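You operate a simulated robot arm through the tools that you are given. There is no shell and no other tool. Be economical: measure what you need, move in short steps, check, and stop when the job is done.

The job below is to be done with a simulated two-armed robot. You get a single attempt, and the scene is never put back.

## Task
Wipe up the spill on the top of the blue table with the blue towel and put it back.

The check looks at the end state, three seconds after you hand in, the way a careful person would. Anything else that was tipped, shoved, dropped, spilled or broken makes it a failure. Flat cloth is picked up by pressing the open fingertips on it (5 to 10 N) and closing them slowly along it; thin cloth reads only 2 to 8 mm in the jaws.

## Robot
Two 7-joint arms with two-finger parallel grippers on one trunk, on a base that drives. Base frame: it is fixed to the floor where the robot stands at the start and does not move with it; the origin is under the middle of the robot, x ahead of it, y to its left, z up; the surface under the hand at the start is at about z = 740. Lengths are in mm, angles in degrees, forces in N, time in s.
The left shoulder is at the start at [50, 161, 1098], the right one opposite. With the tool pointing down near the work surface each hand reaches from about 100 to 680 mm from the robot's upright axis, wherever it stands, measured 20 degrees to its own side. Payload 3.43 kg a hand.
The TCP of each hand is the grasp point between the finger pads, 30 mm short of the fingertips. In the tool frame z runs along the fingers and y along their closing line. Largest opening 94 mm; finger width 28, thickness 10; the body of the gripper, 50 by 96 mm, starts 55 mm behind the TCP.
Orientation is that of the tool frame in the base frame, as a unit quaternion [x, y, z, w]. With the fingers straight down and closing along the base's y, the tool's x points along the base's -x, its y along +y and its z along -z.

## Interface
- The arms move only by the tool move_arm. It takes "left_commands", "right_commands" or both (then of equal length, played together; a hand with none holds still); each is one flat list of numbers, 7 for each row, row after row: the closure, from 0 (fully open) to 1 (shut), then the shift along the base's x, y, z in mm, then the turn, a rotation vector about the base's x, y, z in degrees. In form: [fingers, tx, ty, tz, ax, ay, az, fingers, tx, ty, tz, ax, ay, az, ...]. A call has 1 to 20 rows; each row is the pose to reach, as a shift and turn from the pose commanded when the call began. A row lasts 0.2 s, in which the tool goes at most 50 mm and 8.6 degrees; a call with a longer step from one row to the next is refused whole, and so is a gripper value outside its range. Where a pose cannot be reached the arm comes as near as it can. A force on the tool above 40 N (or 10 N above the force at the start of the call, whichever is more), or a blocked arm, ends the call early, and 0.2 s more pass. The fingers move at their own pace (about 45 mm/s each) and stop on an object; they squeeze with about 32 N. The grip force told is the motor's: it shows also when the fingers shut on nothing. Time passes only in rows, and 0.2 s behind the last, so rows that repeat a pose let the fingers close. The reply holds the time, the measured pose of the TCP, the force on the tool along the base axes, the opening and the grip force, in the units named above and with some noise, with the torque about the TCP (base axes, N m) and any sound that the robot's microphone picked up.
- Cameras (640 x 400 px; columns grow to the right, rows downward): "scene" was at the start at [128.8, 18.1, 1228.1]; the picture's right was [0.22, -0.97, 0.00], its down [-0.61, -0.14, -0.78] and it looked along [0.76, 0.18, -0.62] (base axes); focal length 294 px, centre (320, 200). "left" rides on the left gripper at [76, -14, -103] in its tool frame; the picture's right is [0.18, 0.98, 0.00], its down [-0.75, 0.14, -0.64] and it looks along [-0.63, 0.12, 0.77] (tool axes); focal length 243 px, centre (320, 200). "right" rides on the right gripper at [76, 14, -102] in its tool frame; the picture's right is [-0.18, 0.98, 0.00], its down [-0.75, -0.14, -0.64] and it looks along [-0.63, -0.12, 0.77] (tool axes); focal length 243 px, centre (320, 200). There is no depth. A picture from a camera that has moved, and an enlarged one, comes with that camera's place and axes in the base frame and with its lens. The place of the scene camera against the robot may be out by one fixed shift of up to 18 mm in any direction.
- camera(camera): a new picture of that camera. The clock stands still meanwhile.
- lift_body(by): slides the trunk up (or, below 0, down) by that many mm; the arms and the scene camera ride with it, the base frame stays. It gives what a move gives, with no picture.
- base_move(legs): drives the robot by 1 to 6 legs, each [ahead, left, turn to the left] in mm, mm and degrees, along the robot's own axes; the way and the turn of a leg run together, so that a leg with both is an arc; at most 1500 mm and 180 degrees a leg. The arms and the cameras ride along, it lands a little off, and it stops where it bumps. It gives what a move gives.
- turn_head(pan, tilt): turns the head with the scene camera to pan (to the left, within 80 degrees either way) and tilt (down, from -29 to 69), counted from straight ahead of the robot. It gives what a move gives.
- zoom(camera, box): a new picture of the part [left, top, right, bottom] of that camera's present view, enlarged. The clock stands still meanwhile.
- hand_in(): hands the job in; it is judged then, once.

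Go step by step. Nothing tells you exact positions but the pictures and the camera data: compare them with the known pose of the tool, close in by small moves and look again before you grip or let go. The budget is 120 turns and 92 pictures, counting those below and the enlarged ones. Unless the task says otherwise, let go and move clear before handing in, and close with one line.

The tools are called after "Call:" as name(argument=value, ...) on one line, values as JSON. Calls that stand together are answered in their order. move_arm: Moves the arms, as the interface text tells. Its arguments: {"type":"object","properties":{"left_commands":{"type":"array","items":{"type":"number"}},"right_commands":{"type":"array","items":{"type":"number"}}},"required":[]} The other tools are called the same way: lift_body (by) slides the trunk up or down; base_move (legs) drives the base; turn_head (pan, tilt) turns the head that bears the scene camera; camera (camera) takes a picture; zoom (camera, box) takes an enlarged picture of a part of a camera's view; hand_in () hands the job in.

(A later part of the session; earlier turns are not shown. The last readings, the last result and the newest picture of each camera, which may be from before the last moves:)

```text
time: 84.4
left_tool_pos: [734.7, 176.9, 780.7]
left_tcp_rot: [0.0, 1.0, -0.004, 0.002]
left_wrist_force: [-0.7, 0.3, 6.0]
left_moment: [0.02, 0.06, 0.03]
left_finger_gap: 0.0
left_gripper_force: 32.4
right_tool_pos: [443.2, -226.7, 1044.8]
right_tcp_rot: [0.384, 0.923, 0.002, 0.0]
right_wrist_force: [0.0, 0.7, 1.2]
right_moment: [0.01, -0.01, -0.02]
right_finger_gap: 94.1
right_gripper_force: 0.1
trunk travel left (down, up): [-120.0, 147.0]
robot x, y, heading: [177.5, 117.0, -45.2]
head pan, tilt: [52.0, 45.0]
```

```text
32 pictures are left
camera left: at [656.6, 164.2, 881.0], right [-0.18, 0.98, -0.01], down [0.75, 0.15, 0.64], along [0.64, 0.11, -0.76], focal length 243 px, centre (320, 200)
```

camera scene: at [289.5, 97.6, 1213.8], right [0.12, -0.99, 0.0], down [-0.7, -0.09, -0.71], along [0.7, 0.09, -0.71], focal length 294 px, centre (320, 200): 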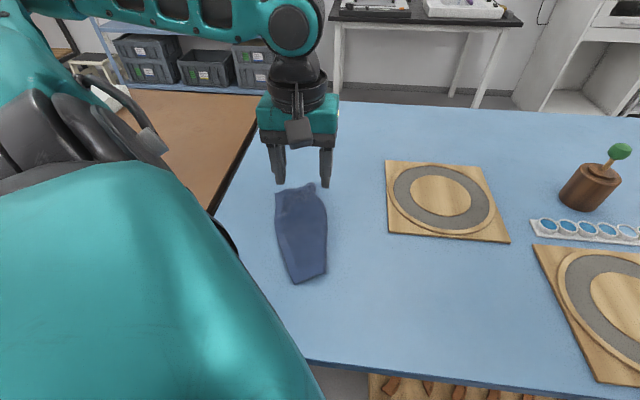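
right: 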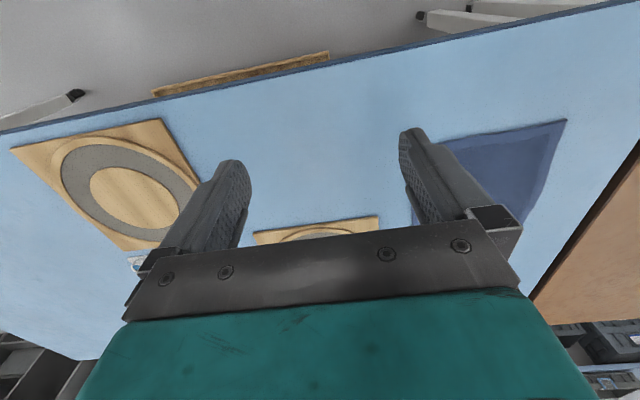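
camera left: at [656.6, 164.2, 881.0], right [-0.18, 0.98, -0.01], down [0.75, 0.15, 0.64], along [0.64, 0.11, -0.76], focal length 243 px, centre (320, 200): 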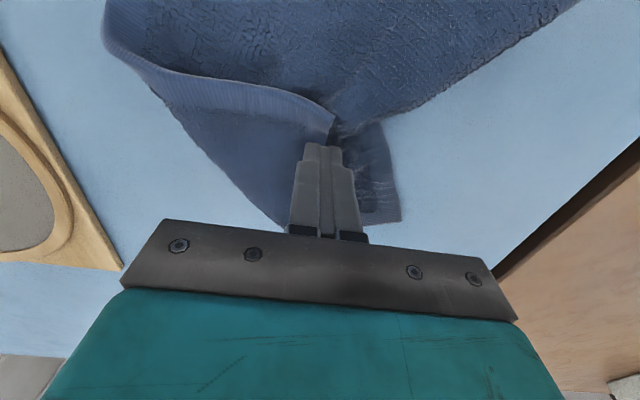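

The fingertips are right on the folded corner at 6 N. I'll slide toward the far right.

Call:
move_arm(left_commands=[1, 8, -9, 0, 0, 0, 0, 1, 16, -18, 0, 0, 0, 0, 1, 24, -27, -0.3, 0, 0, 0, 1, 32, -37, -0.5, 0, 0, 0, 1, 40, -46, -0.7, 0, 0, 0, 1, 48, -55, -1, 0, 0, 0, 1, 56, -65, -1.2, 0, 0, 0])

Call:
camera(camera="left")

Call:
zoom(camera="scene", box=[230, 150, 390, 290])

```text
time: 86.0
left_tool_pos: [791.3, 109.9, 777.8]
left_tcp_rot: [0.0, 1.0, -0.005, 0.002]
left_wrist_force: [-2.2, 1.7, 9.5]
left_moment: [0.01, 0.08, -0.04]
left_finger_gap: 0.0
left_gripper_force: 32.4
right_tool_pos: [443.5, -228.2, 1043.8]
right_tcp_rot: [0.384, 0.923, 0.0, 0.001]
right_wrist_force: [-0.3, 0.2, 0.8]
right_moment: [-0.01, 0.0, -0.02]
right_finger_gap: 93.8
right_gripper_force: 0.0
trunk travel left (down, up): [-120.0, 147.0]
robot x, y, heading: [173.2, 116.7, -45.2]
head pan, tilt: [52.0, 45.0]
```

```text
31 pictures are left
camera left: at [713.6, 97.5, 879.3], right [-0.18, 0.98, -0.01], down [0.75, 0.15, 0.65], along [0.64, 0.11, -0.76], focal length 243 px, centre (320, 200)
```

left: 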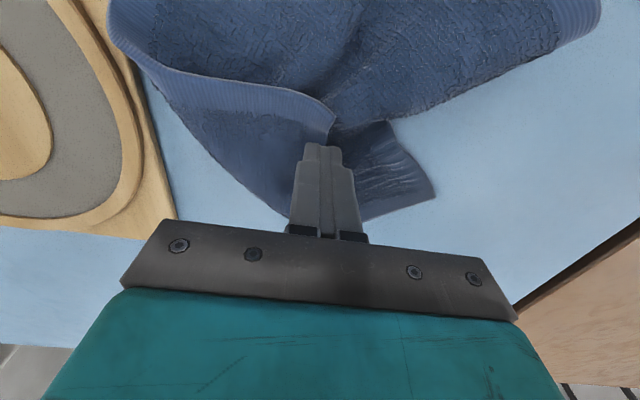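

```text
2.86 times, centred on (310, 220) of scene
camera zoom: at [288.6, 97.7, 1214.0], right [0.12, -0.99, 0.0], down [-0.7, -0.09, -0.71], along [0.7, 0.09, -0.71], focal length 842 px, centre (349, 143)
```

zoom: 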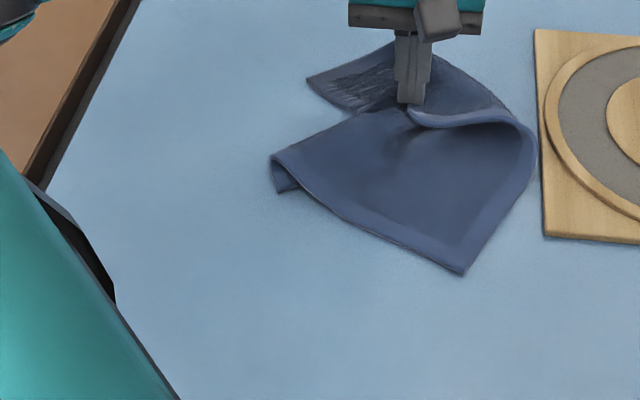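

The press slides the whole towel as one, which is useful for positioning but doesn't unfold the corner. I'll slide it back away from the board first.

Call:
move_arm(left_commands=[1, -8, 10, 0, 0, 0, 0, 1, -17, 20, 0, 0, 0, 0, 1, -26, 30, 0.3, 0, 0, 0, 1, -35, 40, 0.5, 0, 0, 0, 1, -44, 50, 0.8, 0, 0, 0, 1, -53, 60, 1, 0, 0, 0, 1, -62, 70, 1, 0, 0, 0, 1, -70, 78, 1, 0, 0, 0, 1, -70, 78, 25, 0, 0, 0, 0.8, -70, 90, 65, 0, 0, 0, 0.5, -80, 110, 100, 0, 0, 0, 0.4, -95, 130, 135, 0, 0, 0, 0.4, -110, 150, 160, 0, 0, 0])

Call:
zoom(camera="scene", box=[230, 150, 390, 290])

Call:
camera(camera="left")

```text
time: 88.8
left_tool_pos: [681.6, 261.4, 936.1]
left_tcp_rot: [0.001, 1.0, -0.004, 0.001]
left_wrist_force: [0.9, -0.6, -0.9]
left_moment: [0.0, -0.01, 0.01]
left_finger_gap: 56.5
left_gripper_force: 0.1
right_tool_pos: [444.3, -227.0, 1043.9]
right_tcp_rot: [0.384, 0.923, 0.0, 0.001]
right_wrist_force: [0.3, 0.3, 0.8]
right_moment: [-0.02, -0.02, 0.02]
right_finger_gap: 93.9
right_gripper_force: 0.0
trunk travel left (down, up): [-120.0, 147.0]
robot x, y, heading: [175.8, 115.7, -45.0]
head pan, tilt: [52.0, 45.0]
```

```text
2.86 times, centred on (310, 220) of scene
camera zoom: at [289.3, 97.7, 1213.8], right [0.12, -0.99, 0.0], down [-0.7, -0.09, -0.71], along [0.7, 0.09, -0.71], focal length 842 px, centre (349, 143)
```

zoom: 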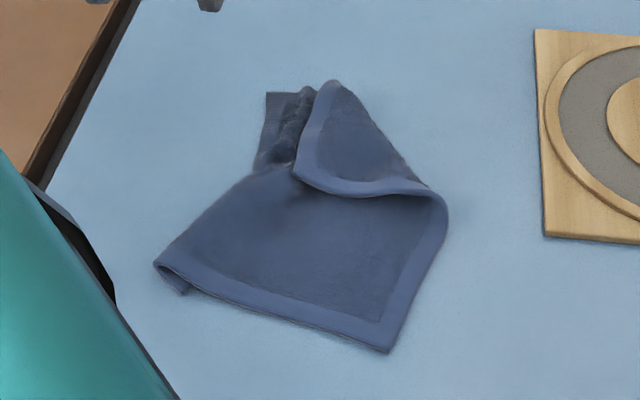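

```text
28 pictures are left
camera left: at [603.7, 249.0, 1037.8], right [-0.18, 0.98, -0.01], down [0.75, 0.15, 0.64], along [0.63, 0.11, -0.77], focal length 243 px, centre (320, 200)
```

left: 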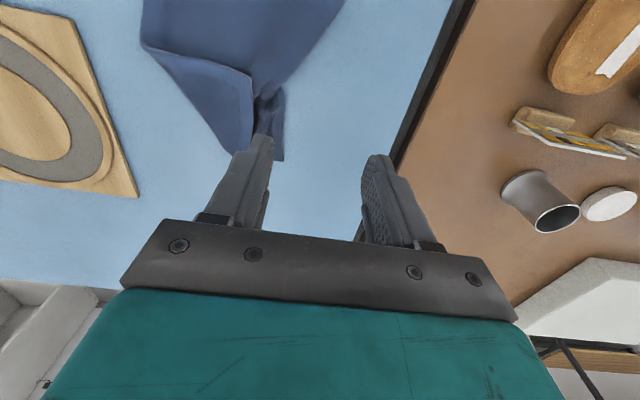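

I'll now pinch the middle of the left edge (near (713, 221)), tilt that side up so the folded corner falls open by gravity, and lay it back out to the left.

Call:
move_arm(left_commands=[0.45, 10, -12, -40, 0, 0, 0, 0.45, 22, -28, -85, 0, 0, 0, 0.45, 32, -41, -125, 0, 0, 0, 0.45, 32, -41, -146, 0, 0, 0, 0.45, 32, -41, -150, 0, 0, 0, 0.45, 32, -41, -150, 0, 0, 0])

Call:
camera(camera="left")

```text
time: 90.2
left_tool_pos: [713.0, 220.6, 786.2]
left_tcp_rot: [0.001, 1.0, -0.004, 0.002]
left_wrist_force: [-0.1, 0.0, -0.2]
left_moment: [-0.01, -0.01, -0.01]
left_finger_gap: 51.8
left_gripper_force: 0.0
right_tool_pos: [444.4, -226.9, 1044.9]
right_tcp_rot: [0.384, 0.923, 0.0, 0.0]
right_wrist_force: [0.3, 0.2, 0.1]
right_moment: [-0.02, 0.02, 0.02]
right_finger_gap: 93.8
right_gripper_force: 0.1
trunk travel left (down, up): [-120.0, 147.0]
robot x, y, heading: [174.0, 118.6, -45.1]
head pan, tilt: [52.0, 45.0]
```

```text
27 pictures are left
camera left: at [635.1, 208.1, 887.9], right [-0.18, 0.98, -0.01], down [0.75, 0.14, 0.64], along [0.63, 0.11, -0.76], focal length 243 px, centre (320, 200)
```

left: 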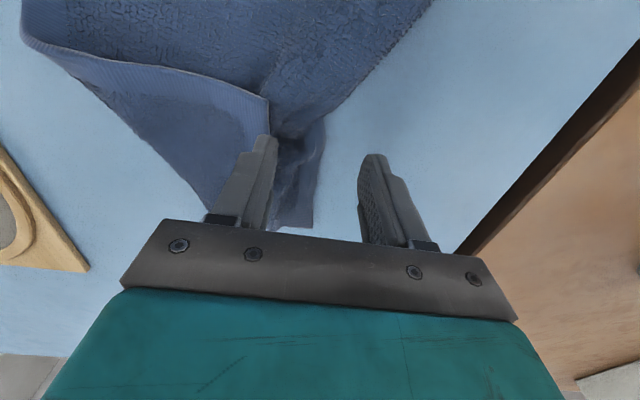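

The bunch lies between the fingers, and I want to avoid the folded corner. I'll narrow the gap, shift slightly left, then press and pinch.

Call:
move_arm(left_commands=[0.62, -3, 5, 0, 0, 0, 0, 0.62, -3, 6, -5, 0, 0, 0, 0.62, -3, 6, -9, 0, 0, 0, 0.64, -3, 6, -11, 0, 0, 0, 0.68, -3, 6, -12, 0, 0, 0, 0.72, -3, 6, -12, 0, 0, 0, 0.76, -3, 6, -12, 0, 0, 0, 0.8, -3, 6, -12, 0, 0, 0, 0.84, -3, 6, -12, 0, 0, 0, 0.88, -3, 6, -12, 0, 0, 0, 0.92, -3, 6, -12, 0, 0, 0, 1, -3, 6, -12, 0, 0, 0, 1, -3, 6, -12, 0, 0, 0, 1, -3, 6, -12, 0, 0, 0, 1, -3, 6, 0, 0, 0, 0, 1, -3, 6, 20, 0, 0, 0])

Call:
camera(camera="left")

```text
time: 93.6
left_tool_pos: [710.0, 227.9, 806.0]
left_tcp_rot: [0.001, 1.0, -0.003, 0.001]
left_wrist_force: [0.4, -0.8, -0.7]
left_moment: [0.04, 0.01, -0.03]
left_finger_gap: 3.0
left_gripper_force: 32.1
right_tool_pos: [444.7, -227.3, 1044.2]
right_tcp_rot: [0.384, 0.923, 0.001, 0.0]
right_wrist_force: [0.1, -0.2, -0.9]
right_moment: [0.01, 0.0, -0.04]
right_finger_gap: 94.0
right_gripper_force: 0.1
trunk travel left (down, up): [-120.0, 147.0]
robot x, y, heading: [175.7, 119.1, -45.2]
head pan, tilt: [52.0, 45.0]
```

```text
26 pictures are left
camera left: at [632.6, 214.9, 907.4], right [-0.18, 0.98, -0.01], down [0.75, 0.14, 0.64], along [0.63, 0.11, -0.77], focal length 243 px, centre (320, 200)
```

left: 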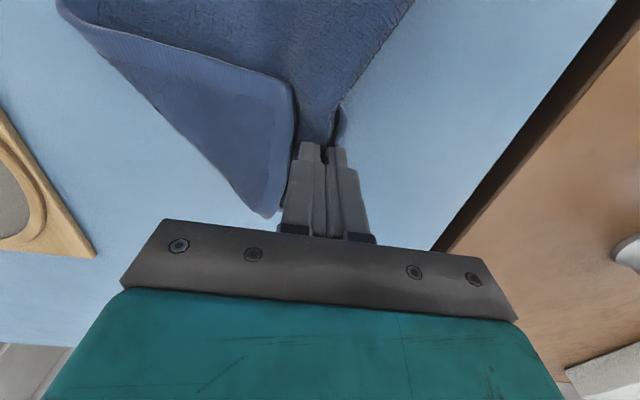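

I've caught just the left edge (3.0 mm) and the folded corner is free. I'll lift and tilt the sheet to the right.

Call:
move_arm(left_commands=[1, -3, -8, 30, 0, 0, 0, 1, -6, -18, 60, 0, 0, 0, 1, -8, -28, 90, 0, 0, 0, 1, -10, -38, 120, 0, 0, 0, 1, -10, -46, 150, 0, 0, 0, 1, -10, -50, 165, 0, 0, 0, 1, -10, -50, 165, 0, 0, 0])

Call:
zoom(camera="scene", box=[230, 110, 410, 290])

Call:
camera(camera="left")

```text
time: 95.2
left_tool_pos: [700.0, 174.6, 973.4]
left_tcp_rot: [0.001, 1.0, -0.005, 0.002]
left_wrist_force: [-0.7, 0.5, 0.5]
left_moment: [0.02, -0.01, -0.03]
left_finger_gap: 3.3
left_gripper_force: 31.9
right_tool_pos: [443.7, -227.5, 1045.4]
right_tcp_rot: [0.384, 0.923, 0.001, 0.001]
right_wrist_force: [-0.1, -0.4, 0.4]
right_moment: [0.03, 0.02, -0.04]
right_finger_gap: 94.1
right_gripper_force: 0.1
trunk travel left (down, up): [-120.0, 147.0]
robot x, y, heading: [177.6, 114.6, -45.2]
head pan, tilt: [52.0, 45.0]
```

```text
2.22 times, centred on (320, 200) of scene
camera zoom: at [289.7, 97.6, 1213.8], right [0.12, -0.99, 0.0], down [-0.7, -0.09, -0.71], along [0.7, 0.09, -0.71], focal length 654 px, centre (320, 200)
```

zoom: 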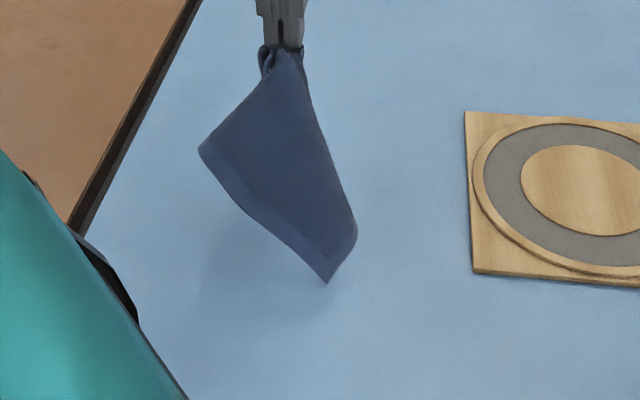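

```text
24 pictures are left
camera left: at [622.8, 162.9, 1073.5], right [-0.18, 0.98, -0.01], down [0.75, 0.15, 0.64], along [0.63, 0.11, -0.77], focal length 243 px, centre (320, 200)
```

left: 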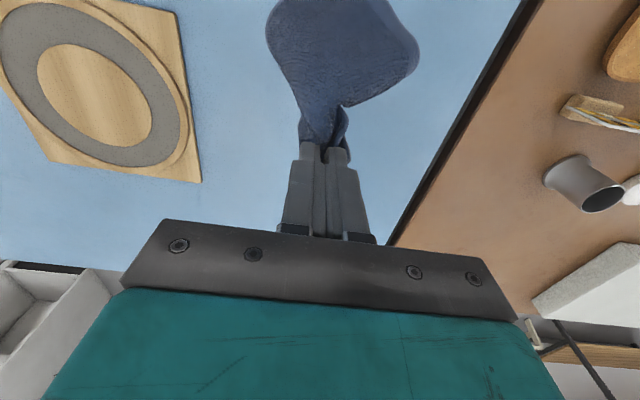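

The sheet hangs free. I'll shift right so its bottom edge lands where the right edge belongs, then lay it out to the left.

Call:
move_arm(left_commands=[1, 0, -25, 5, 0, 0, 0, 1, -3, -50, 5, 0, 0, 0, 1, -5, -75, 5, 0, 0, 0, 1, -5, -75, 0, 0, 0, 0, 1, -5, -60, -20, 0, 0, 0, 1, -8, -30, -40, 0, 0, 0, 1, -12, 0, -65, 0, 0, 0, 1, -15, 25, -90, 0, 0, 0, 1, -18, 50, -118, 0, 0, 0, 1, -20, 68, -145, 0, 0, 0, 1, -22, 80, -170, 0, 0, 0, 1, -25, 90, -188, 0, 0, 0])

Call:
zoom(camera="scene", box=[230, 130, 390, 290])

Call:
camera(camera="left")

```text
time: 97.8
left_tool_pos: [675.8, 267.2, 785.0]
left_tcp_rot: [0.002, 1.0, -0.004, 0.003]
left_wrist_force: [1.2, -0.3, 0.5]
left_moment: [0.02, 0.02, -0.01]
left_finger_gap: 3.6
left_gripper_force: 32.0
right_tool_pos: [443.7, -227.3, 1045.8]
right_tcp_rot: [0.384, 0.923, 0.001, 0.0]
right_wrist_force: [0.0, -0.8, -0.7]
right_moment: [0.03, -0.03, -0.01]
right_finger_gap: 93.9
right_gripper_force: 0.0
trunk travel left (down, up): [-120.0, 147.0]
robot x, y, heading: [177.9, 117.7, -45.1]
head pan, tilt: [52.0, 45.0]
```

```text
2.50 times, centred on (310, 210) of scene
camera zoom: at [289.7, 97.6, 1213.8], right [0.12, -0.99, 0.0], down [-0.7, -0.09, -0.71], along [0.7, 0.09, -0.71], focal length 736 px, centre (345, 175)
```

zoom: 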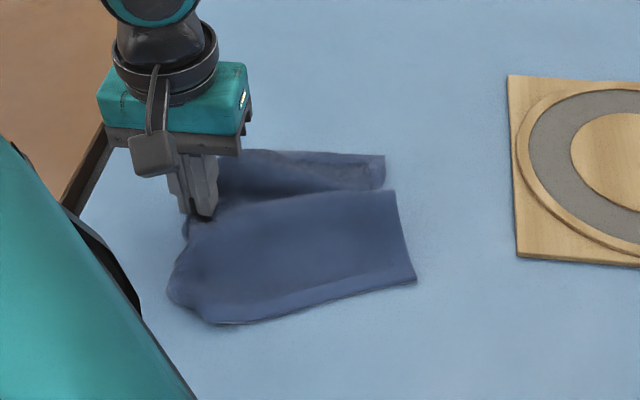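

```text
22 pictures are left
camera left: at [598.1, 253.8, 885.5], right [-0.18, 0.98, -0.01], down [0.75, 0.14, 0.64], along [0.64, 0.11, -0.76], focal length 243 px, centre (320, 200)
```

left: 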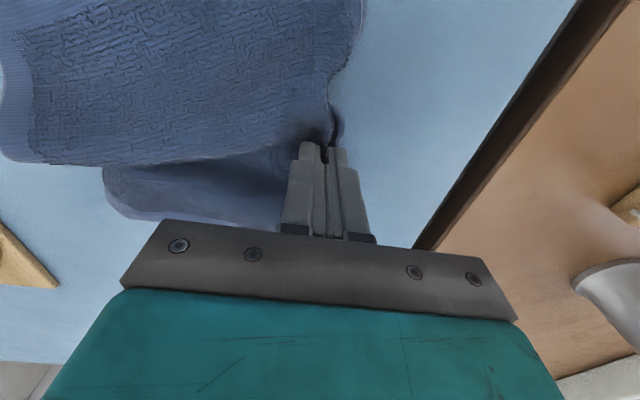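

Most of it is laid out, with only the far strip tucked partly under. I'll release and look.

Call:
move_arm(left_commands=[1, 0, 4, -8, 0, 0, 0, 0.8, 0, 4, -8, 0, 0, 0, 0.7, 0, 4, -6, 0, 0, 0, 0.7, 0, 4, 15, 0, 0, 0, 0.7, 0, 4, 55, 0, 0, 0, 0.6, -5, 10, 95, 0, 0, 0, 0.6, -10, 10, 140, 0, 0, 0, 0.6, -15, 10, 180, 0, 0, 0])

Call:
zoom(camera="scene", box=[230, 130, 390, 290])

```text
time: 99.6
left_tool_pos: [659.3, 273.0, 965.4]
left_tcp_rot: [0.001, 1.0, -0.004, 0.001]
left_wrist_force: [-0.6, -0.8, -0.2]
left_moment: [-0.02, 0.05, 0.0]
left_finger_gap: 37.5
left_gripper_force: 0.1
right_tool_pos: [443.3, -227.1, 1044.7]
right_tcp_rot: [0.384, 0.923, 0.001, 0.0]
right_wrist_force: [0.0, 0.1, 0.0]
right_moment: [0.0, -0.04, -0.01]
right_finger_gap: 93.9
right_gripper_force: 0.0
trunk travel left (down, up): [-120.0, 147.0]
robot x, y, heading: [174.6, 121.0, -45.3]
head pan, tilt: [52.0, 45.0]
```

```text
2.50 times, centred on (310, 210) of scene
camera zoom: at [289.4, 97.6, 1213.8], right [0.12, -0.99, 0.0], down [-0.7, -0.09, -0.71], along [0.7, 0.09, -0.71], focal length 736 px, centre (345, 175)
```

zoom: 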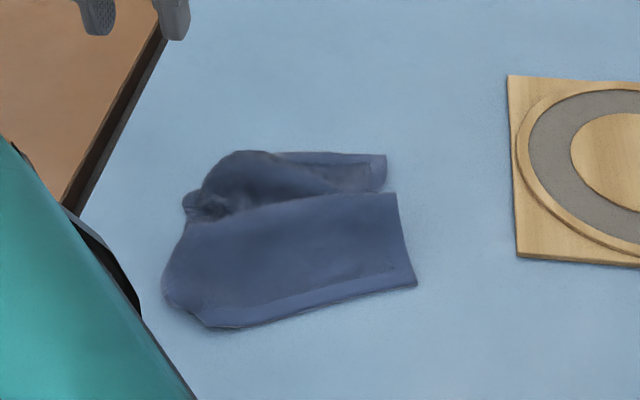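

The far strip (x≈725–757) is tucked under by some 60 mm. I'll pinch it near (742, 160) and pull it away from me.

Call:
move_arm(left_commands=[0.6, 18, -25, -35, 0, 0, 0, 0.6, 36, -50, -70, 0, 0, 0, 0.6, 54, -75, -105, 0, 0, 0, 0.6, 70, -98, -135, 0, 0, 0, 0.6, 83, -113, -165, 0, 0, 0, 0.6, 83, -113, -178, 0, 0, 0, 0.6, 83, -113, -178, 0, 0, 0])

Call:
camera(camera="left")

```text
time: 101.2
left_tool_pos: [744.0, 163.4, 786.3]
left_tcp_rot: [0.001, 1.0, -0.003, 0.002]
left_wrist_force: [-0.1, 0.3, -0.8]
left_moment: [0.02, 0.0, 0.0]
left_finger_gap: 37.9
left_gripper_force: 0.0
right_tool_pos: [443.3, -227.8, 1044.2]
right_tcp_rot: [0.384, 0.923, 0.001, 0.0]
right_wrist_force: [0.8, 0.2, 0.0]
right_moment: [0.0, 0.0, 0.01]
right_finger_gap: 93.8
right_gripper_force: 0.1
trunk travel left (down, up): [-120.0, 147.0]
robot x, y, heading: [175.5, 116.3, -44.9]
head pan, tilt: [52.0, 45.0]
```

```text
20 pictures are left
camera left: at [665.0, 151.2, 887.3], right [-0.18, 0.98, -0.01], down [0.75, 0.14, 0.64], along [0.63, 0.11, -0.76], focal length 243 px, centre (320, 200)
```

left: 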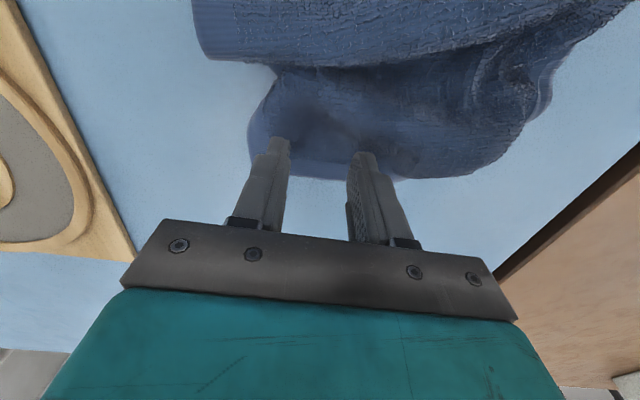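

The fingers are over the strip just inside its edge. I'll press, pinch and pull away.

Call:
move_arm(left_commands=[0.6, -4, 0, -5, 0, 0, 0, 0.6, -4, 0, -9, 0, 0, 0, 0.62, -4, 0, -11.5, 0, 0, 0, 0.65, -4, 0, -12.5, 0, 0, 0, 0.69, -4, 0, -12.5, 0, 0, 0, 0.73, -4, 0, -12.5, 0, 0, 0, 0.77, -4, 0, -12.5, 0, 0, 0, 0.81, -4, 0, -12.5, 0, 0, 0, 0.85, -4, 0, -12.5, 0, 0, 0, 0.89, -4, 0, -12.5, 0, 0, 0, 0.93, -4, 0, -12.5, 0, 0, 0, 1, -4, 0, -12.5, 0, 0, 0, 1, -4, 0, -12.5, 0, 0, 0, 1, -4, 0, -12.5, 0, 0, 0])

```text
time: 104.2
left_tool_pos: [739.7, 162.8, 773.8]
left_tcp_rot: [0.001, 1.0, -0.003, 0.002]
left_wrist_force: [-0.9, 0.7, 3.7]
left_moment: [-0.04, -0.01, -0.01]
left_finger_gap: 4.1
left_gripper_force: 32.2
right_tool_pos: [444.8, -226.4, 1045.2]
right_tcp_rot: [0.384, 0.923, 0.0, 0.0]
right_wrist_force: [0.7, 0.2, 0.3]
right_moment: [0.03, -0.04, -0.01]
right_finger_gap: 93.8
right_gripper_force: 0.0
trunk travel left (down, up): [-120.0, 147.0]
robot x, y, heading: [176.8, 117.4, -45.2]
head pan, tilt: [52.0, 45.0]
```

Gripped at 4.1 mm. I'll pull it away and slightly right.

Call:
move_arm(left_commands=[1, 6, -2, 3, 0, 0, 0, 1, 16, -6, 4, 0, 0, 0, 1, 27, -10, 4, 0, 0, 0, 1, 38, -14, 4, 0, 0, 0, 1, 49, -18, 4, 0, 0, 0, 1, 60, -22, 4, 0, 0, 0])

Call:
zoom(camera="scene", box=[230, 130, 390, 290])

```text
time: 105.6
left_tool_pos: [799.4, 140.3, 777.1]
left_tcp_rot: [0.002, 1.0, -0.004, 0.002]
left_wrist_force: [0.2, 0.2, -0.8]
left_moment: [0.0, 0.01, 0.0]
left_finger_gap: 4.0
left_gripper_force: 31.7
right_tool_pos: [444.5, -226.7, 1044.5]
right_tcp_rot: [0.384, 0.923, 0.001, 0.001]
right_wrist_force: [0.7, 0.0, 0.4]
right_moment: [0.0, 0.0, 0.0]
right_finger_gap: 93.9
right_gripper_force: 0.0
trunk travel left (down, up): [-120.0, 147.0]
robot x, y, heading: [174.5, 120.0, -45.1]
head pan, tilt: [52.0, 45.0]
```

```text
2.50 times, centred on (310, 210) of scene
camera zoom: at [289.7, 97.6, 1213.8], right [0.12, -0.99, 0.0], down [-0.7, -0.09, -0.71], along [0.7, 0.09, -0.71], focal length 736 px, centre (345, 175)
```

zoom: 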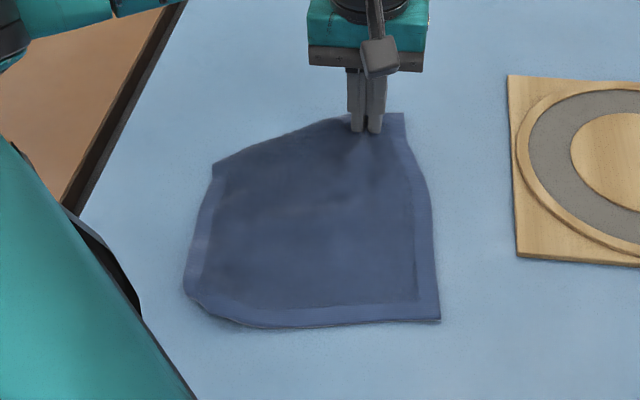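

Excellent, it's almost fully spread, with only the far-left corner tucked under. I'll release and pinch just inside that fold at about (763, 211).

Call:
move_arm(left_commands=[1, 0, 0, -3, 0, 0, 0, 0.8, 0, 0, -3, 0, 0, 0, 0.6, 0, 0, -2, 0, 0, 0, 0.6, 0, 0, 20, 0, 0, 0, 0.6, -10, 25, 45, 0, 0, 0, 0.6, -25, 50, 45, 0, 0, 0, 0.6, -36, 71, 35, 0, 0, 0, 0.6, -36, 71, 12, 0, 0, 0, 0.6, -36, 71, 6, 0, 0, 0, 0.6, -36, 71, 6, 0, 0, 0])

Call:
camera(camera="left")

```text
time: 107.8
left_tool_pos: [763.5, 210.7, 785.5]
left_tcp_rot: [0.001, 1.0, -0.003, 0.002]
left_wrist_force: [-0.2, 0.2, 0.2]
left_moment: [0.02, 0.02, 0.01]
left_finger_gap: 37.5
left_gripper_force: 0.1
right_tool_pos: [445.4, -226.5, 1045.0]
right_tcp_rot: [0.384, 0.923, 0.001, 0.001]
right_wrist_force: [-0.7, 0.7, -0.2]
right_moment: [-0.04, 0.03, 0.01]
right_finger_gap: 94.2
right_gripper_force: 0.0
trunk travel left (down, up): [-120.0, 147.0]
robot x, y, heading: [175.2, 117.8, -45.0]
head pan, tilt: [52.0, 45.0]
```

```text
18 pictures are left
camera left: at [685.4, 198.6, 885.6], right [-0.18, 0.98, -0.01], down [0.75, 0.14, 0.64], along [0.63, 0.11, -0.76], focal length 243 px, centre (320, 200)
```

left: 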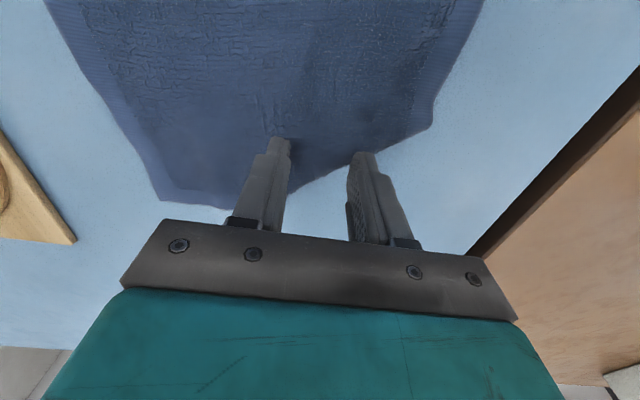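

I'll shift 10 mm nearer so both fingers are on cloth, then press and pinch.

Call:
move_arm(left_commands=[0.6, -11, 2, 0, 0, 0, 0, 0.6, -11, 2, -4, 0, 0, 0, 0.6, -11, 2, -7, 0, 0, 0, 0.62, -11, 2, -9, 0, 0, 0, 0.65, -11, 2, -10, 0, 0, 0, 0.69, -11, 2, -10, 0, 0, 0, 0.73, -11, 2, -10, 0, 0, 0, 0.77, -11, 2, -10, 0, 0, 0, 0.81, -11, 2, -10, 0, 0, 0, 0.85, -11, 2, -10, 0, 0, 0, 0.89, -11, 2, -10, 0, 0, 0, 0.93, -11, 2, -10, 0, 0, 0, 1, -11, 2, -10, 0, 0, 0, 1, -11, 2, -10, 0, 0, 0, 1, -11, 2, -10, 0, 0, 0, 1, -11, 2, 5, 0, 0, 0, 1, -11, 2, 25, 0, 0, 0])

Call:
camera(camera="left")

```text
time: 111.4
left_tool_pos: [750.3, 215.9, 808.7]
left_tcp_rot: [0.001, 1.0, -0.003, 0.001]
left_wrist_force: [0.2, -0.7, -0.8]
left_moment: [0.05, -0.02, 0.03]
left_finger_gap: 7.6
left_gripper_force: 31.4
right_tool_pos: [444.0, -226.4, 1044.8]
right_tcp_rot: [0.384, 0.923, 0.001, 0.0]
right_wrist_force: [-0.3, 0.4, 0.1]
right_moment: [0.0, -0.03, 0.04]
right_finger_gap: 94.1
right_gripper_force: 0.0
trunk travel left (down, up): [-120.0, 147.0]
robot x, y, heading: [177.1, 120.1, -45.0]
head pan, tilt: [52.0, 45.0]
```

```text
17 pictures are left
camera left: at [673.6, 202.8, 909.4], right [-0.18, 0.98, -0.01], down [0.75, 0.14, 0.64], along [0.63, 0.11, -0.77], focal length 243 px, centre (320, 200)
```

left: 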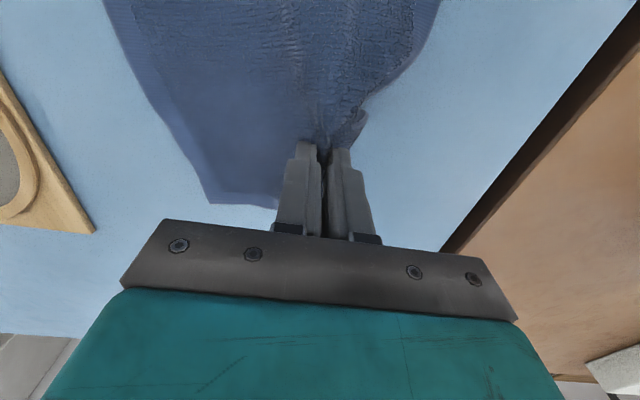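

Both layers are held (7.6 mm). I'll lift so the tucked corner drops free, then lower while drawing back toward near-right so it trails outward.

Call:
move_arm(left_commands=[1, 6, 8, 25, 0, 0, 0, 1, 12, 18, 50, 0, 0, 0, 1, 18, 28, 75, 0, 0, 0, 1, 22, 34, 90, 0, 0, 0, 1, 22, 34, 90, 0, 0, 0, 1, 12, 26, 70, 0, 0, 0, 1, 0, 14, 48, 0, 0, 0, 1, -14, 2, 26, 0, 0, 0, 1, -28, -10, 6, 0, 0, 0, 1, -40, -20, -14, 0, 0, 0, 1, -48, -26, -28, 0, 0, 0])

Call:
zoom(camera="scene", box=[230, 130, 390, 290])

Call:
camera(camera="left")

```text
time: 113.8
left_tool_pos: [706.5, 186.8, 786.6]
left_tcp_rot: [0.001, 1.0, -0.006, 0.01]
left_wrist_force: [6.6, 5.1, 32.4]
left_moment: [0.35, 0.1, -0.1]
left_finger_gap: 7.7
left_gripper_force: 31.9
right_tool_pos: [442.7, -226.7, 1046.6]
right_tcp_rot: [0.385, 0.923, 0.001, 0.001]
right_wrist_force: [-0.1, 0.2, 0.3]
right_moment: [0.01, -0.02, 0.02]
right_finger_gap: 93.9
right_gripper_force: 0.0
trunk travel left (down, up): [-120.0, 147.0]
robot x, y, heading: [174.9, 119.4, -45.0]
head pan, tilt: [52.0, 45.0]
```

```text
2.50 times, centred on (310, 210) of scene
camera zoom: at [287.5, 97.7, 1214.8], right [0.12, -0.99, 0.0], down [-0.7, -0.09, -0.71], along [0.7, 0.09, -0.71], focal length 736 px, centre (345, 175)
```

zoom: 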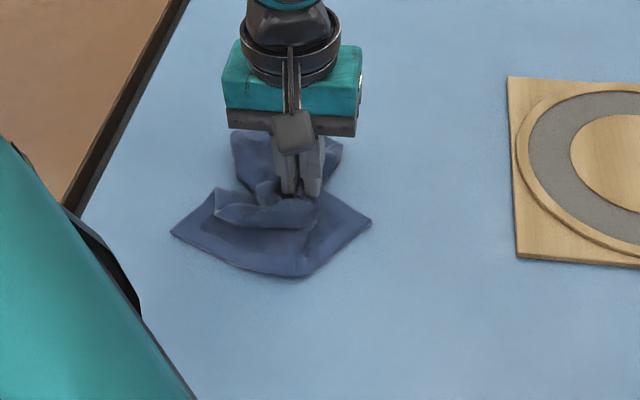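

```text
15 pictures are left
camera left: at [627.3, 174.4, 886.1], right [-0.18, 0.98, -0.01], down [0.74, 0.15, 0.65], along [0.64, 0.11, -0.76], focal length 243 px, centre (320, 200)
```

left: 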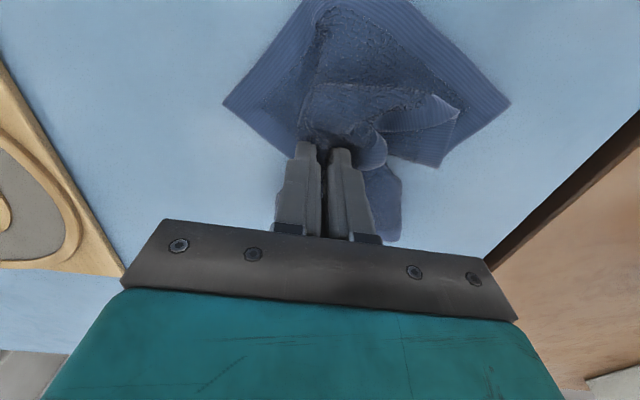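

It bunched up. I'll raise the grip a little and pull back out to far-left to stretch it flat again.

Call:
move_arm(left_commands=[1, 0, 0, 12, 0, 0, 0, 1, 8, 5, 20, 0, 0, 0, 1, 22, 12, 20, 0, 0, 0, 1, 36, 18, 16, 0, 0, 0, 1, 50, 24, 10, 0, 0, 0, 1, 64, 30, 4, 0, 0, 0, 1, 78, 36, 0, 0, 0, 0, 1, 92, 40, -4, 0, 0, 0, 1, 104, 44, -6, 0, 0, 0])

Call:
zoom(camera="scene", box=[230, 130, 390, 290])

```text
time: 115.8
left_tool_pos: [807.0, 229.6, 779.8]
left_tcp_rot: [0.001, 1.0, -0.005, 0.006]
left_wrist_force: [-7.2, -3.8, 31.8]
left_moment: [0.04, 0.43, 0.07]
left_finger_gap: 7.5
left_gripper_force: 32.0
right_tool_pos: [441.5, -227.8, 1045.7]
right_tcp_rot: [0.384, 0.923, 0.002, 0.003]
right_wrist_force: [-0.4, 0.2, -0.3]
right_moment: [0.0, 0.02, 0.0]
right_finger_gap: 94.2
right_gripper_force: 0.0
trunk travel left (down, up): [-120.0, 147.0]
robot x, y, heading: [173.2, 115.8, -45.0]
head pan, tilt: [52.0, 45.0]
```

```text
2.50 times, centred on (310, 210) of scene
camera zoom: at [286.2, 96.8, 1214.6], right [0.12, -0.99, 0.0], down [-0.7, -0.08, -0.71], along [0.7, 0.09, -0.7], focal length 736 px, centre (345, 175)
```

zoom: 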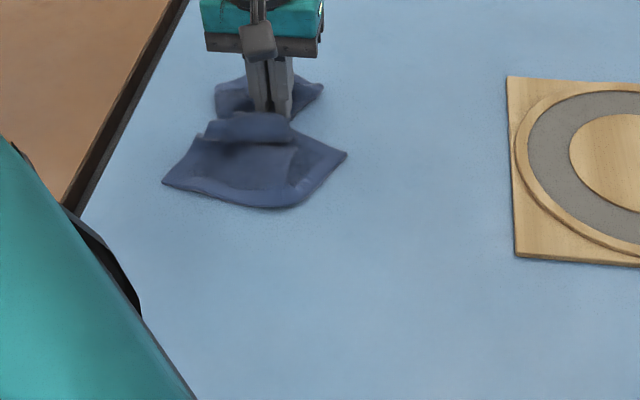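

I pressed too hard there. I'll lift the towel fully and lay it again along the diagonal, from near-right to far-left, keeping it taut.

Call:
move_arm(left_commands=[1, -5, 0, 40, 0, 0, 0, 1, -15, -5, 80, 0, 0, 0, 1, -30, -12, 120, 0, 0, 0, 1, -50, -22, 155, 0, 0, 0, 1, -75, -35, 190, 0, 0, 0, 1, -105, -50, 225, 0, 0, 0, 1, -140, -70, 235, 0, 0, 0, 1, -175, -92, 235, 0, 0, 0, 1, -205, -112, 235, 0, 0, 0, 1, -215, -120, 235, 0, 0, 0, 1, -215, -120, 235, 0, 0, 0])

Call:
camera(camera="scene")

```text
time: 118.2
left_tool_pos: [593.6, 111.8, 1008.9]
left_tcp_rot: [0.001, 1.0, -0.004, 0.002]
left_wrist_force: [0.3, 0.0, -0.7]
left_moment: [-0.02, 0.0, 0.03]
left_finger_gap: 7.3
left_gripper_force: 32.3
right_tool_pos: [444.5, -226.1, 1044.2]
right_tcp_rot: [0.385, 0.923, 0.001, 0.0]
right_wrist_force: [0.2, 0.2, 0.1]
right_moment: [0.04, 0.02, 0.02]
right_finger_gap: 94.0
right_gripper_force: 0.1
trunk travel left (down, up): [-120.0, 147.0]
robot x, y, heading: [174.1, 116.6, -45.4]
head pan, tilt: [52.0, 45.0]
```

```text
13 pictures are left
camera scene: at [289.7, 97.6, 1213.7], right [0.12, -0.99, 0.0], down [-0.7, -0.09, -0.71], along [0.7, 0.09, -0.71], focal length 294 px, centre (320, 200)
```

scene: 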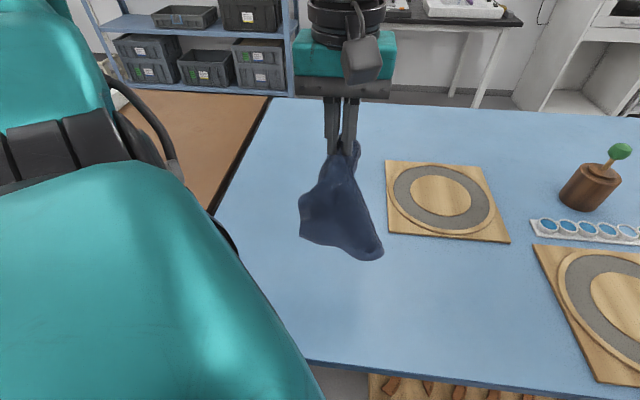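

The sheet hangs well fanned out, with its near hem at the bottom. I'll move left a bit, touch it down near x≈545 and lay it forward.

Call:
move_arm(left_commands=[1, -15, 20, -20, 0, 0, 0, 1, -25, 38, -45, 0, 0, 0, 1, 0, 44, -60, 0, 0, 0, 1, 38, 50, -78, 0, 0, 0, 1, 72, 56, -102, 0, 0, 0, 1, 100, 62, -133, 0, 0, 0, 1, 120, 68, -168, 0, 0, 0, 1, 135, 73, -200, 0, 0, 0, 1, 146, 77, -218, 0, 0, 0, 1, 160, 82, -222, 0, 0, 0])

Call:
zoom(camera="scene", box=[230, 140, 400, 310])

```text
time: 120.4
left_tool_pos: [753.9, 193.1, 786.3]
left_tcp_rot: [0.001, 1.0, -0.003, 0.003]
left_wrist_force: [-1.4, -0.7, 2.1]
left_moment: [-0.02, 0.06, 0.01]
left_finger_gap: 7.5
left_gripper_force: 31.4
right_tool_pos: [443.7, -227.0, 1045.0]
right_tcp_rot: [0.384, 0.923, 0.001, 0.001]
right_wrist_force: [-0.4, -0.2, 0.2]
right_moment: [0.0, -0.04, -0.03]
right_finger_gap: 93.6
right_gripper_force: 0.1
trunk travel left (down, up): [-120.0, 147.0]
robot x, y, heading: [172.9, 121.0, -45.0]
head pan, tilt: [52.0, 45.0]
```

```text
2.35 times, centred on (315, 225) of scene
camera zoom: at [289.4, 97.6, 1213.9], right [0.12, -0.99, 0.0], down [-0.7, -0.09, -0.71], along [0.7, 0.09, -0.71], focal length 693 px, centre (332, 141)
```

zoom: 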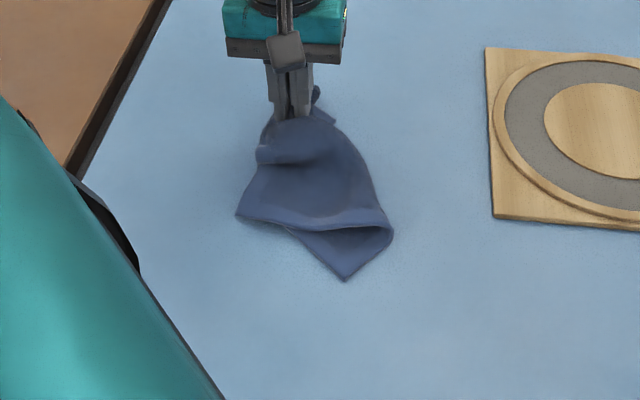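

It's partly open, with the near-right part folded under and a corner poking out toward me. I'll release and look.

Call:
move_arm(left_commands=[1, 5, 2, -6, 0, 0, 0, 0.8, 5, 2, -6, 0, 0, 0, 0.6, 5, 2, -4, 0, 0, 0, 0.4, 5, 2, 0, 0, 0, 0, 0.4, 5, 2, 30, 0, 0, 0, 0.4, 5, 15, 70, 0, 0, 0, 0.4, 0, 40, 110, 0, 0, 0, 0.4, -10, 70, 140, 0, 0, 0, 0.4, -20, 100, 160, 0, 0, 0])

Call:
zoom(camera="scene", box=[230, 140, 400, 310])

```text
time: 122.4
left_tool_pos: [733.3, 295.9, 948.3]
left_tcp_rot: [0.001, 1.0, -0.005, 0.001]
left_wrist_force: [0.3, 0.0, -0.2]
left_moment: [0.01, 0.01, 0.01]
left_finger_gap: 56.4
left_gripper_force: 0.1
right_tool_pos: [443.5, -226.1, 1044.1]
right_tcp_rot: [0.384, 0.923, 0.001, 0.001]
right_wrist_force: [0.5, 0.2, -0.4]
right_moment: [0.01, 0.0, 0.01]
right_finger_gap: 93.8
right_gripper_force: 0.1
trunk travel left (down, up): [-120.0, 147.0]
robot x, y, heading: [176.8, 117.3, -45.2]
head pan, tilt: [52.0, 45.0]
```

```text
2.35 times, centred on (315, 225) of scene
camera zoom: at [289.3, 97.8, 1213.8], right [0.12, -0.99, 0.0], down [-0.7, -0.09, -0.71], along [0.7, 0.09, -0.71], focal length 693 px, centre (332, 141)
```

zoom: 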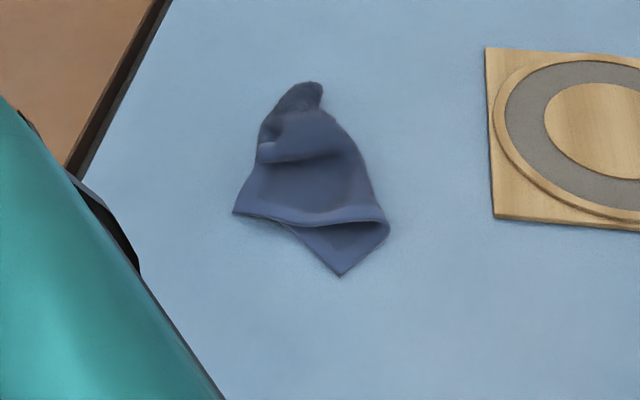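

A single-layer corner pokes out toward me near (587, 137). I'll pinch it and pull it near-right, to draw out the tucked part and move the towel nearer its old spot.

Call:
move_arm(left_commands=[0.66, -20, -30, -5, 0, 0, 0, 0.66, -45, -60, -20, 0, 0, 0, 0.66, -70, -90, -45, 0, 0, 0, 0.66, -95, -120, -70, 0, 0, 0, 0.66, -115, -145, -100, 0, 0, 0, 0.66, -127, -158, -135, 0, 0, 0, 0.66, -127, -158, -160, 0, 0, 0, 0.66, -127, -158, -160, 0, 0, 0])

Call:
camera(camera="left")

```text
time: 124.2
left_tool_pos: [603.5, 136.0, 788.8]
left_tcp_rot: [0.0, 1.0, -0.004, 0.002]
left_wrist_force: [0.9, -0.3, 0.4]
left_moment: [0.01, -0.03, 0.0]
left_finger_gap: 32.1
left_gripper_force: 0.1
right_tool_pos: [445.0, -226.9, 1045.1]
right_tcp_rot: [0.385, 0.923, 0.001, 0.001]
right_wrist_force: [0.0, -0.1, -0.2]
right_moment: [-0.02, 0.01, 0.01]
right_finger_gap: 93.6
right_gripper_force: 0.1
trunk travel left (down, up): [-120.0, 147.0]
robot x, y, heading: [176.8, 115.6, -45.1]
head pan, tilt: [52.0, 45.0]
```

```text
10 pictures are left
camera left: at [526.5, 122.8, 890.0], right [-0.18, 0.98, -0.01], down [0.75, 0.14, 0.64], along [0.63, 0.11, -0.76], focal length 243 px, centre (320, 200)
```

left: 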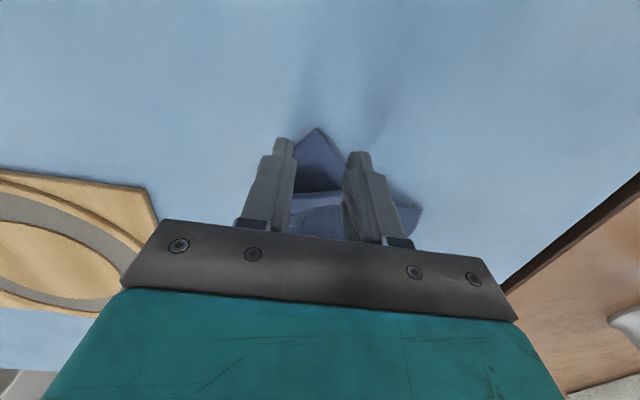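

The corner tip lies between the fingers. I'll move 9 mm further in, narrow the gap, then press and pinch.

Call:
move_arm(left_commands=[0.74, 9, -1, 0, 0, 0, 0, 0.74, 9, -1, -6, 0, 0, 0, 0.74, 9, -1, -11, 0, 0, 0, 0.74, 9, -1, -14, 0, 0, 0, 0.76, 9, -1, -15.5, 0, 0, 0, 0.79, 9, -1, -16, 0, 0, 0, 0.82, 9, -1, -16, 0, 0, 0, 0.85, 9, -1, -16, 0, 0, 0, 0.88, 9, -1, -16, 0, 0, 0, 0.91, 9, -1, -16, 0, 0, 0, 0.94, 9, -1, -16, 0, 0, 0, 1, 9, -1, -16, 0, 0, 0, 1, 9, -1, -16, 0, 0, 0, 1, 9, -1, -16, 0, 0, 0])

```text
time: 127.2
left_tool_pos: [614.4, 134.4, 773.9]
left_tcp_rot: [0.001, 1.0, -0.005, 0.003]
left_wrist_force: [0.5, 0.1, 18.7]
left_moment: [0.0, -0.06, 0.01]
left_finger_gap: 2.3
left_gripper_force: 32.1
right_tool_pos: [443.2, -227.1, 1044.8]
right_tcp_rot: [0.384, 0.923, 0.001, 0.001]
right_wrist_force: [0.2, -0.1, 0.4]
right_moment: [0.0, 0.0, 0.01]
right_finger_gap: 93.9
right_gripper_force: 0.1
trunk travel left (down, up): [-120.0, 147.0]
robot x, y, heading: [175.8, 119.8, -45.1]
head pan, tilt: [52.0, 45.0]
```

I have a thin 2.3 mm grip. I'll pull it toward near-right.

Call:
move_arm(left_commands=[1, -2, -2, 4, 0, 0, 0, 1, -10, -9, 5, 0, 0, 0, 1, -19, -17, 5, 0, 0, 0, 1, -28, -25, 5, 0, 0, 0, 1, -37, -33, 5, 0, 0, 0, 1, -46, -41, 5, 0, 0, 0, 1, -53, -48, 5, 0, 0, 0])

Call:
zoom(camera="scene", box=[230, 140, 400, 310])

```text
time: 128.8
left_tool_pos: [562.0, 88.2, 777.0]
left_tcp_rot: [0.001, 1.0, -0.003, 0.003]
left_wrist_force: [0.7, -0.4, 0.9]
left_moment: [-0.01, 0.0, -0.01]
left_finger_gap: 0.0
left_gripper_force: 31.7
right_tool_pos: [445.1, -227.0, 1044.6]
right_tcp_rot: [0.385, 0.923, 0.001, 0.001]
right_wrist_force: [0.5, 0.9, -0.3]
right_moment: [-0.01, 0.02, 0.01]
right_finger_gap: 94.1
right_gripper_force: 0.0
trunk travel left (down, up): [-120.0, 147.0]
robot x, y, heading: [175.7, 117.4, -45.2]
head pan, tilt: [52.0, 45.0]
```

```text
2.35 times, centred on (315, 225) of scene
camera zoom: at [289.6, 97.6, 1213.8], right [0.12, -0.99, 0.0], down [-0.7, -0.09, -0.71], along [0.7, 0.09, -0.71], focal length 693 px, centre (332, 141)
```

zoom: 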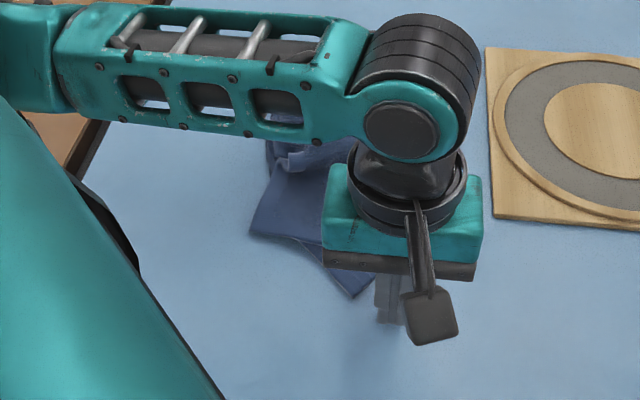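

It slipped after pulling the corner out some. I'll grip again deeper, around (596, 130), and pull once more.

Call:
move_arm(left_commands=[1, 0, 0, 30, 0, 0, 0, 0.7, 15, 18, 35, 0, 0, 0, 0.64, 36, 43, 25, 0, 0, 0, 0.64, 36, 43, 6, 0, 0, 0, 0.64, 36, 43, 0, 0, 0, 0, 0.64, 36, 43, -3.5, 0, 0, 0, 0.67, 36, 43, -4, 0, 0, 0, 0.7, 36, 43, -4, 0, 0, 0, 0.74, 36, 43, -4, 0, 0, 0, 0.78, 36, 43, -4, 0, 0, 0, 0.82, 36, 43, -4, 0, 0, 0, 0.86, 36, 43, -4, 0, 0, 0, 0.9, 36, 43, -4, 0, 0, 0, 0.95, 36, 43, -4, 0, 0, 0, 1, 36, 43, -4, 0, 0, 0, 1, 36, 43, -4, 0, 0, 0, 1, 36, 43, -4, 0, 0, 0])

```text
time: 132.4
left_tool_pos: [596.5, 130.1, 772.4]
left_tcp_rot: [0.001, 1.0, -0.004, 0.002]
left_wrist_force: [0.3, -2.1, 15.7]
left_moment: [-0.14, -0.09, 0.03]
left_finger_gap: 3.9
left_gripper_force: 32.1
right_tool_pos: [442.4, -227.0, 1045.1]
right_tcp_rot: [0.384, 0.923, 0.001, 0.001]
right_wrist_force: [0.3, 0.2, 0.2]
right_moment: [0.01, 0.01, 0.02]
right_finger_gap: 94.0
right_gripper_force: 0.0
trunk travel left (down, up): [-120.0, 147.0]
robot x, y, heading: [176.6, 117.2, -45.2]
head pan, tilt: [52.0, 45.0]
```

That grip is better at 3.9 mm. I'll pull near-right.

Call:
move_arm(left_commands=[1, 0, 0, 3, 0, 0, 0, 1, -7, -8, 5, 0, 0, 0, 1, -14, -16, 5, 0, 0, 0, 1, -21, -24, 5, 0, 0, 0, 1, -28, -32, 5, 0, 0, 0, 1, -34, -40, 5, 0, 0, 0, 1, -40, -48, 5, 0, 0, 0, 1, -40, -48, 5, 0, 0, 0])

```text
time: 134.2
left_tool_pos: [556.4, 82.8, 777.4]
left_tcp_rot: [0.001, 1.0, -0.004, 0.001]
left_wrist_force: [0.5, -0.8, 0.2]
left_moment: [0.03, -0.02, 0.02]
left_finger_gap: 3.8
left_gripper_force: 32.2
right_tool_pos: [444.9, -227.9, 1045.0]
right_tcp_rot: [0.385, 0.923, 0.001, 0.001]
right_wrist_force: [0.4, 0.2, -0.1]
right_moment: [-0.03, -0.03, 0.02]
right_finger_gap: 94.1
right_gripper_force: 0.1
trunk travel left (down, up): [-120.0, 147.0]
robot x, y, heading: [174.5, 116.0, -44.9]
head pan, tilt: [52.0, 45.0]
```

Still held. I'll release, move clear to the left and look.

Call:
move_arm(left_commands=[1, 0, 0, -4, 0, 0, 0, 0.8, 0, 0, -4, 0, 0, 0, 0.6, 0, 0, -2, 0, 0, 0, 0.5, 0, 0, 25, 0, 0, 0, 0.5, 0, 0, 65, 0, 0, 0, 0.5, 20, 20, 105, 0, 0, 0, 0.5, 50, 50, 130, 0, 0, 0, 0.5, 80, 85, 140, 0, 0, 0, 0.5, 100, 125, 150, 0, 0, 0, 0.5, 120, 165, 160, 0, 0, 0, 0.5, 140, 205, 165, 0, 0, 0])

Call:
zoom(camera="scene", box=[230, 140, 400, 310])

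```text
time: 136.6
left_tool_pos: [698.0, 283.0, 943.8]
left_tcp_rot: [0.001, 1.0, -0.003, 0.002]
left_wrist_force: [0.2, -0.5, 0.1]
left_moment: [-0.01, 0.0, 0.0]
left_finger_gap: 46.9
left_gripper_force: 0.0
right_tool_pos: [443.2, -227.1, 1044.6]
right_tcp_rot: [0.384, 0.923, 0.001, 0.001]
right_wrist_force: [-0.1, -0.4, -0.7]
right_moment: [0.0, -0.04, 0.02]
right_finger_gap: 94.0
right_gripper_force: 0.0
trunk travel left (down, up): [-120.0, 147.0]
robot x, y, heading: [176.6, 118.5, -45.1]
head pan, tilt: [52.0, 45.0]
```

```text
2.35 times, centred on (315, 225) of scene
camera zoom: at [289.6, 97.8, 1213.8], right [0.12, -0.99, 0.0], down [-0.7, -0.09, -0.71], along [0.7, 0.09, -0.71], focal length 693 px, centre (332, 141)
```

zoom: 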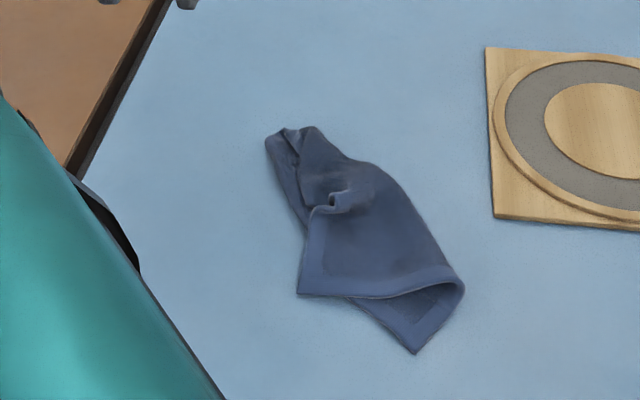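

The towel is back in its old area. The near edge is doubled over, with the corner at (530, 76) belonging to the lower layer. I'll pinch that corner and swing it out to the right to open the fold.

Call:
move_arm(left_commands=[0.6, -15, -30, 0, 0, 0, 0, 0.6, -35, -60, -5, 0, 0, 0, 0.6, -55, -90, -15, 0, 0, 0, 0.6, -75, -120, -30, 0, 0, 0, 0.6, -100, -150, -50, 0, 0, 0, 0.6, -122, -178, -75, 0, 0, 0, 0.62, -141, -200, -105, 0, 0, 0, 0.64, -141, -200, -140, 0, 0, 0, 0.64, -141, -200, -162, 0, 0, 0, 0.64, -141, -200, -168, 0, 0, 0, 0.64, -141, -200, -171, 0, 0, 0, 0.64, -141, -200, -171, 0, 0, 0])

Call:
camera(camera="left")

```text
time: 139.2
left_tool_pos: [556.4, 85.9, 771.5]
left_tcp_rot: [0.0, 1.0, -0.004, 0.003]
left_wrist_force: [1.4, 5.1, 24.8]
left_moment: [0.06, -0.15, 0.07]
left_finger_gap: 33.4
left_gripper_force: 0.1
right_tool_pos: [442.7, -226.7, 1044.8]
right_tcp_rot: [0.385, 0.923, 0.001, 0.001]
right_wrist_force: [1.0, 0.6, -0.7]
right_moment: [0.01, 0.03, 0.04]
right_finger_gap: 94.1
right_gripper_force: 0.1
trunk travel left (down, up): [-120.0, 147.0]
robot x, y, heading: [175.0, 116.1, -45.5]
head pan, tilt: [52.0, 45.0]
```

```text
7 pictures are left
camera left: at [477.8, 74.8, 873.4], right [-0.18, 0.98, -0.01], down [0.75, 0.15, 0.65], along [0.64, 0.11, -0.76], focal length 243 px, centre (320, 200)
```

left: 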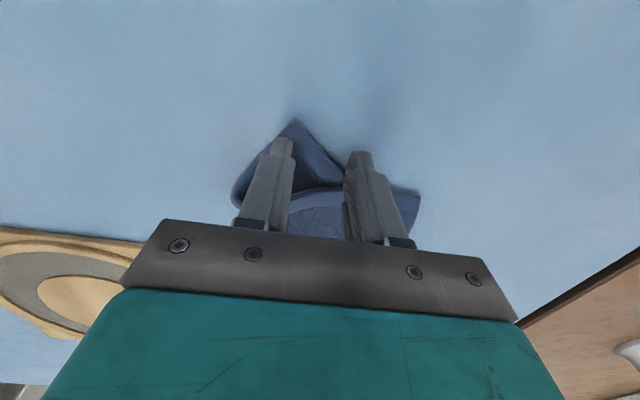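

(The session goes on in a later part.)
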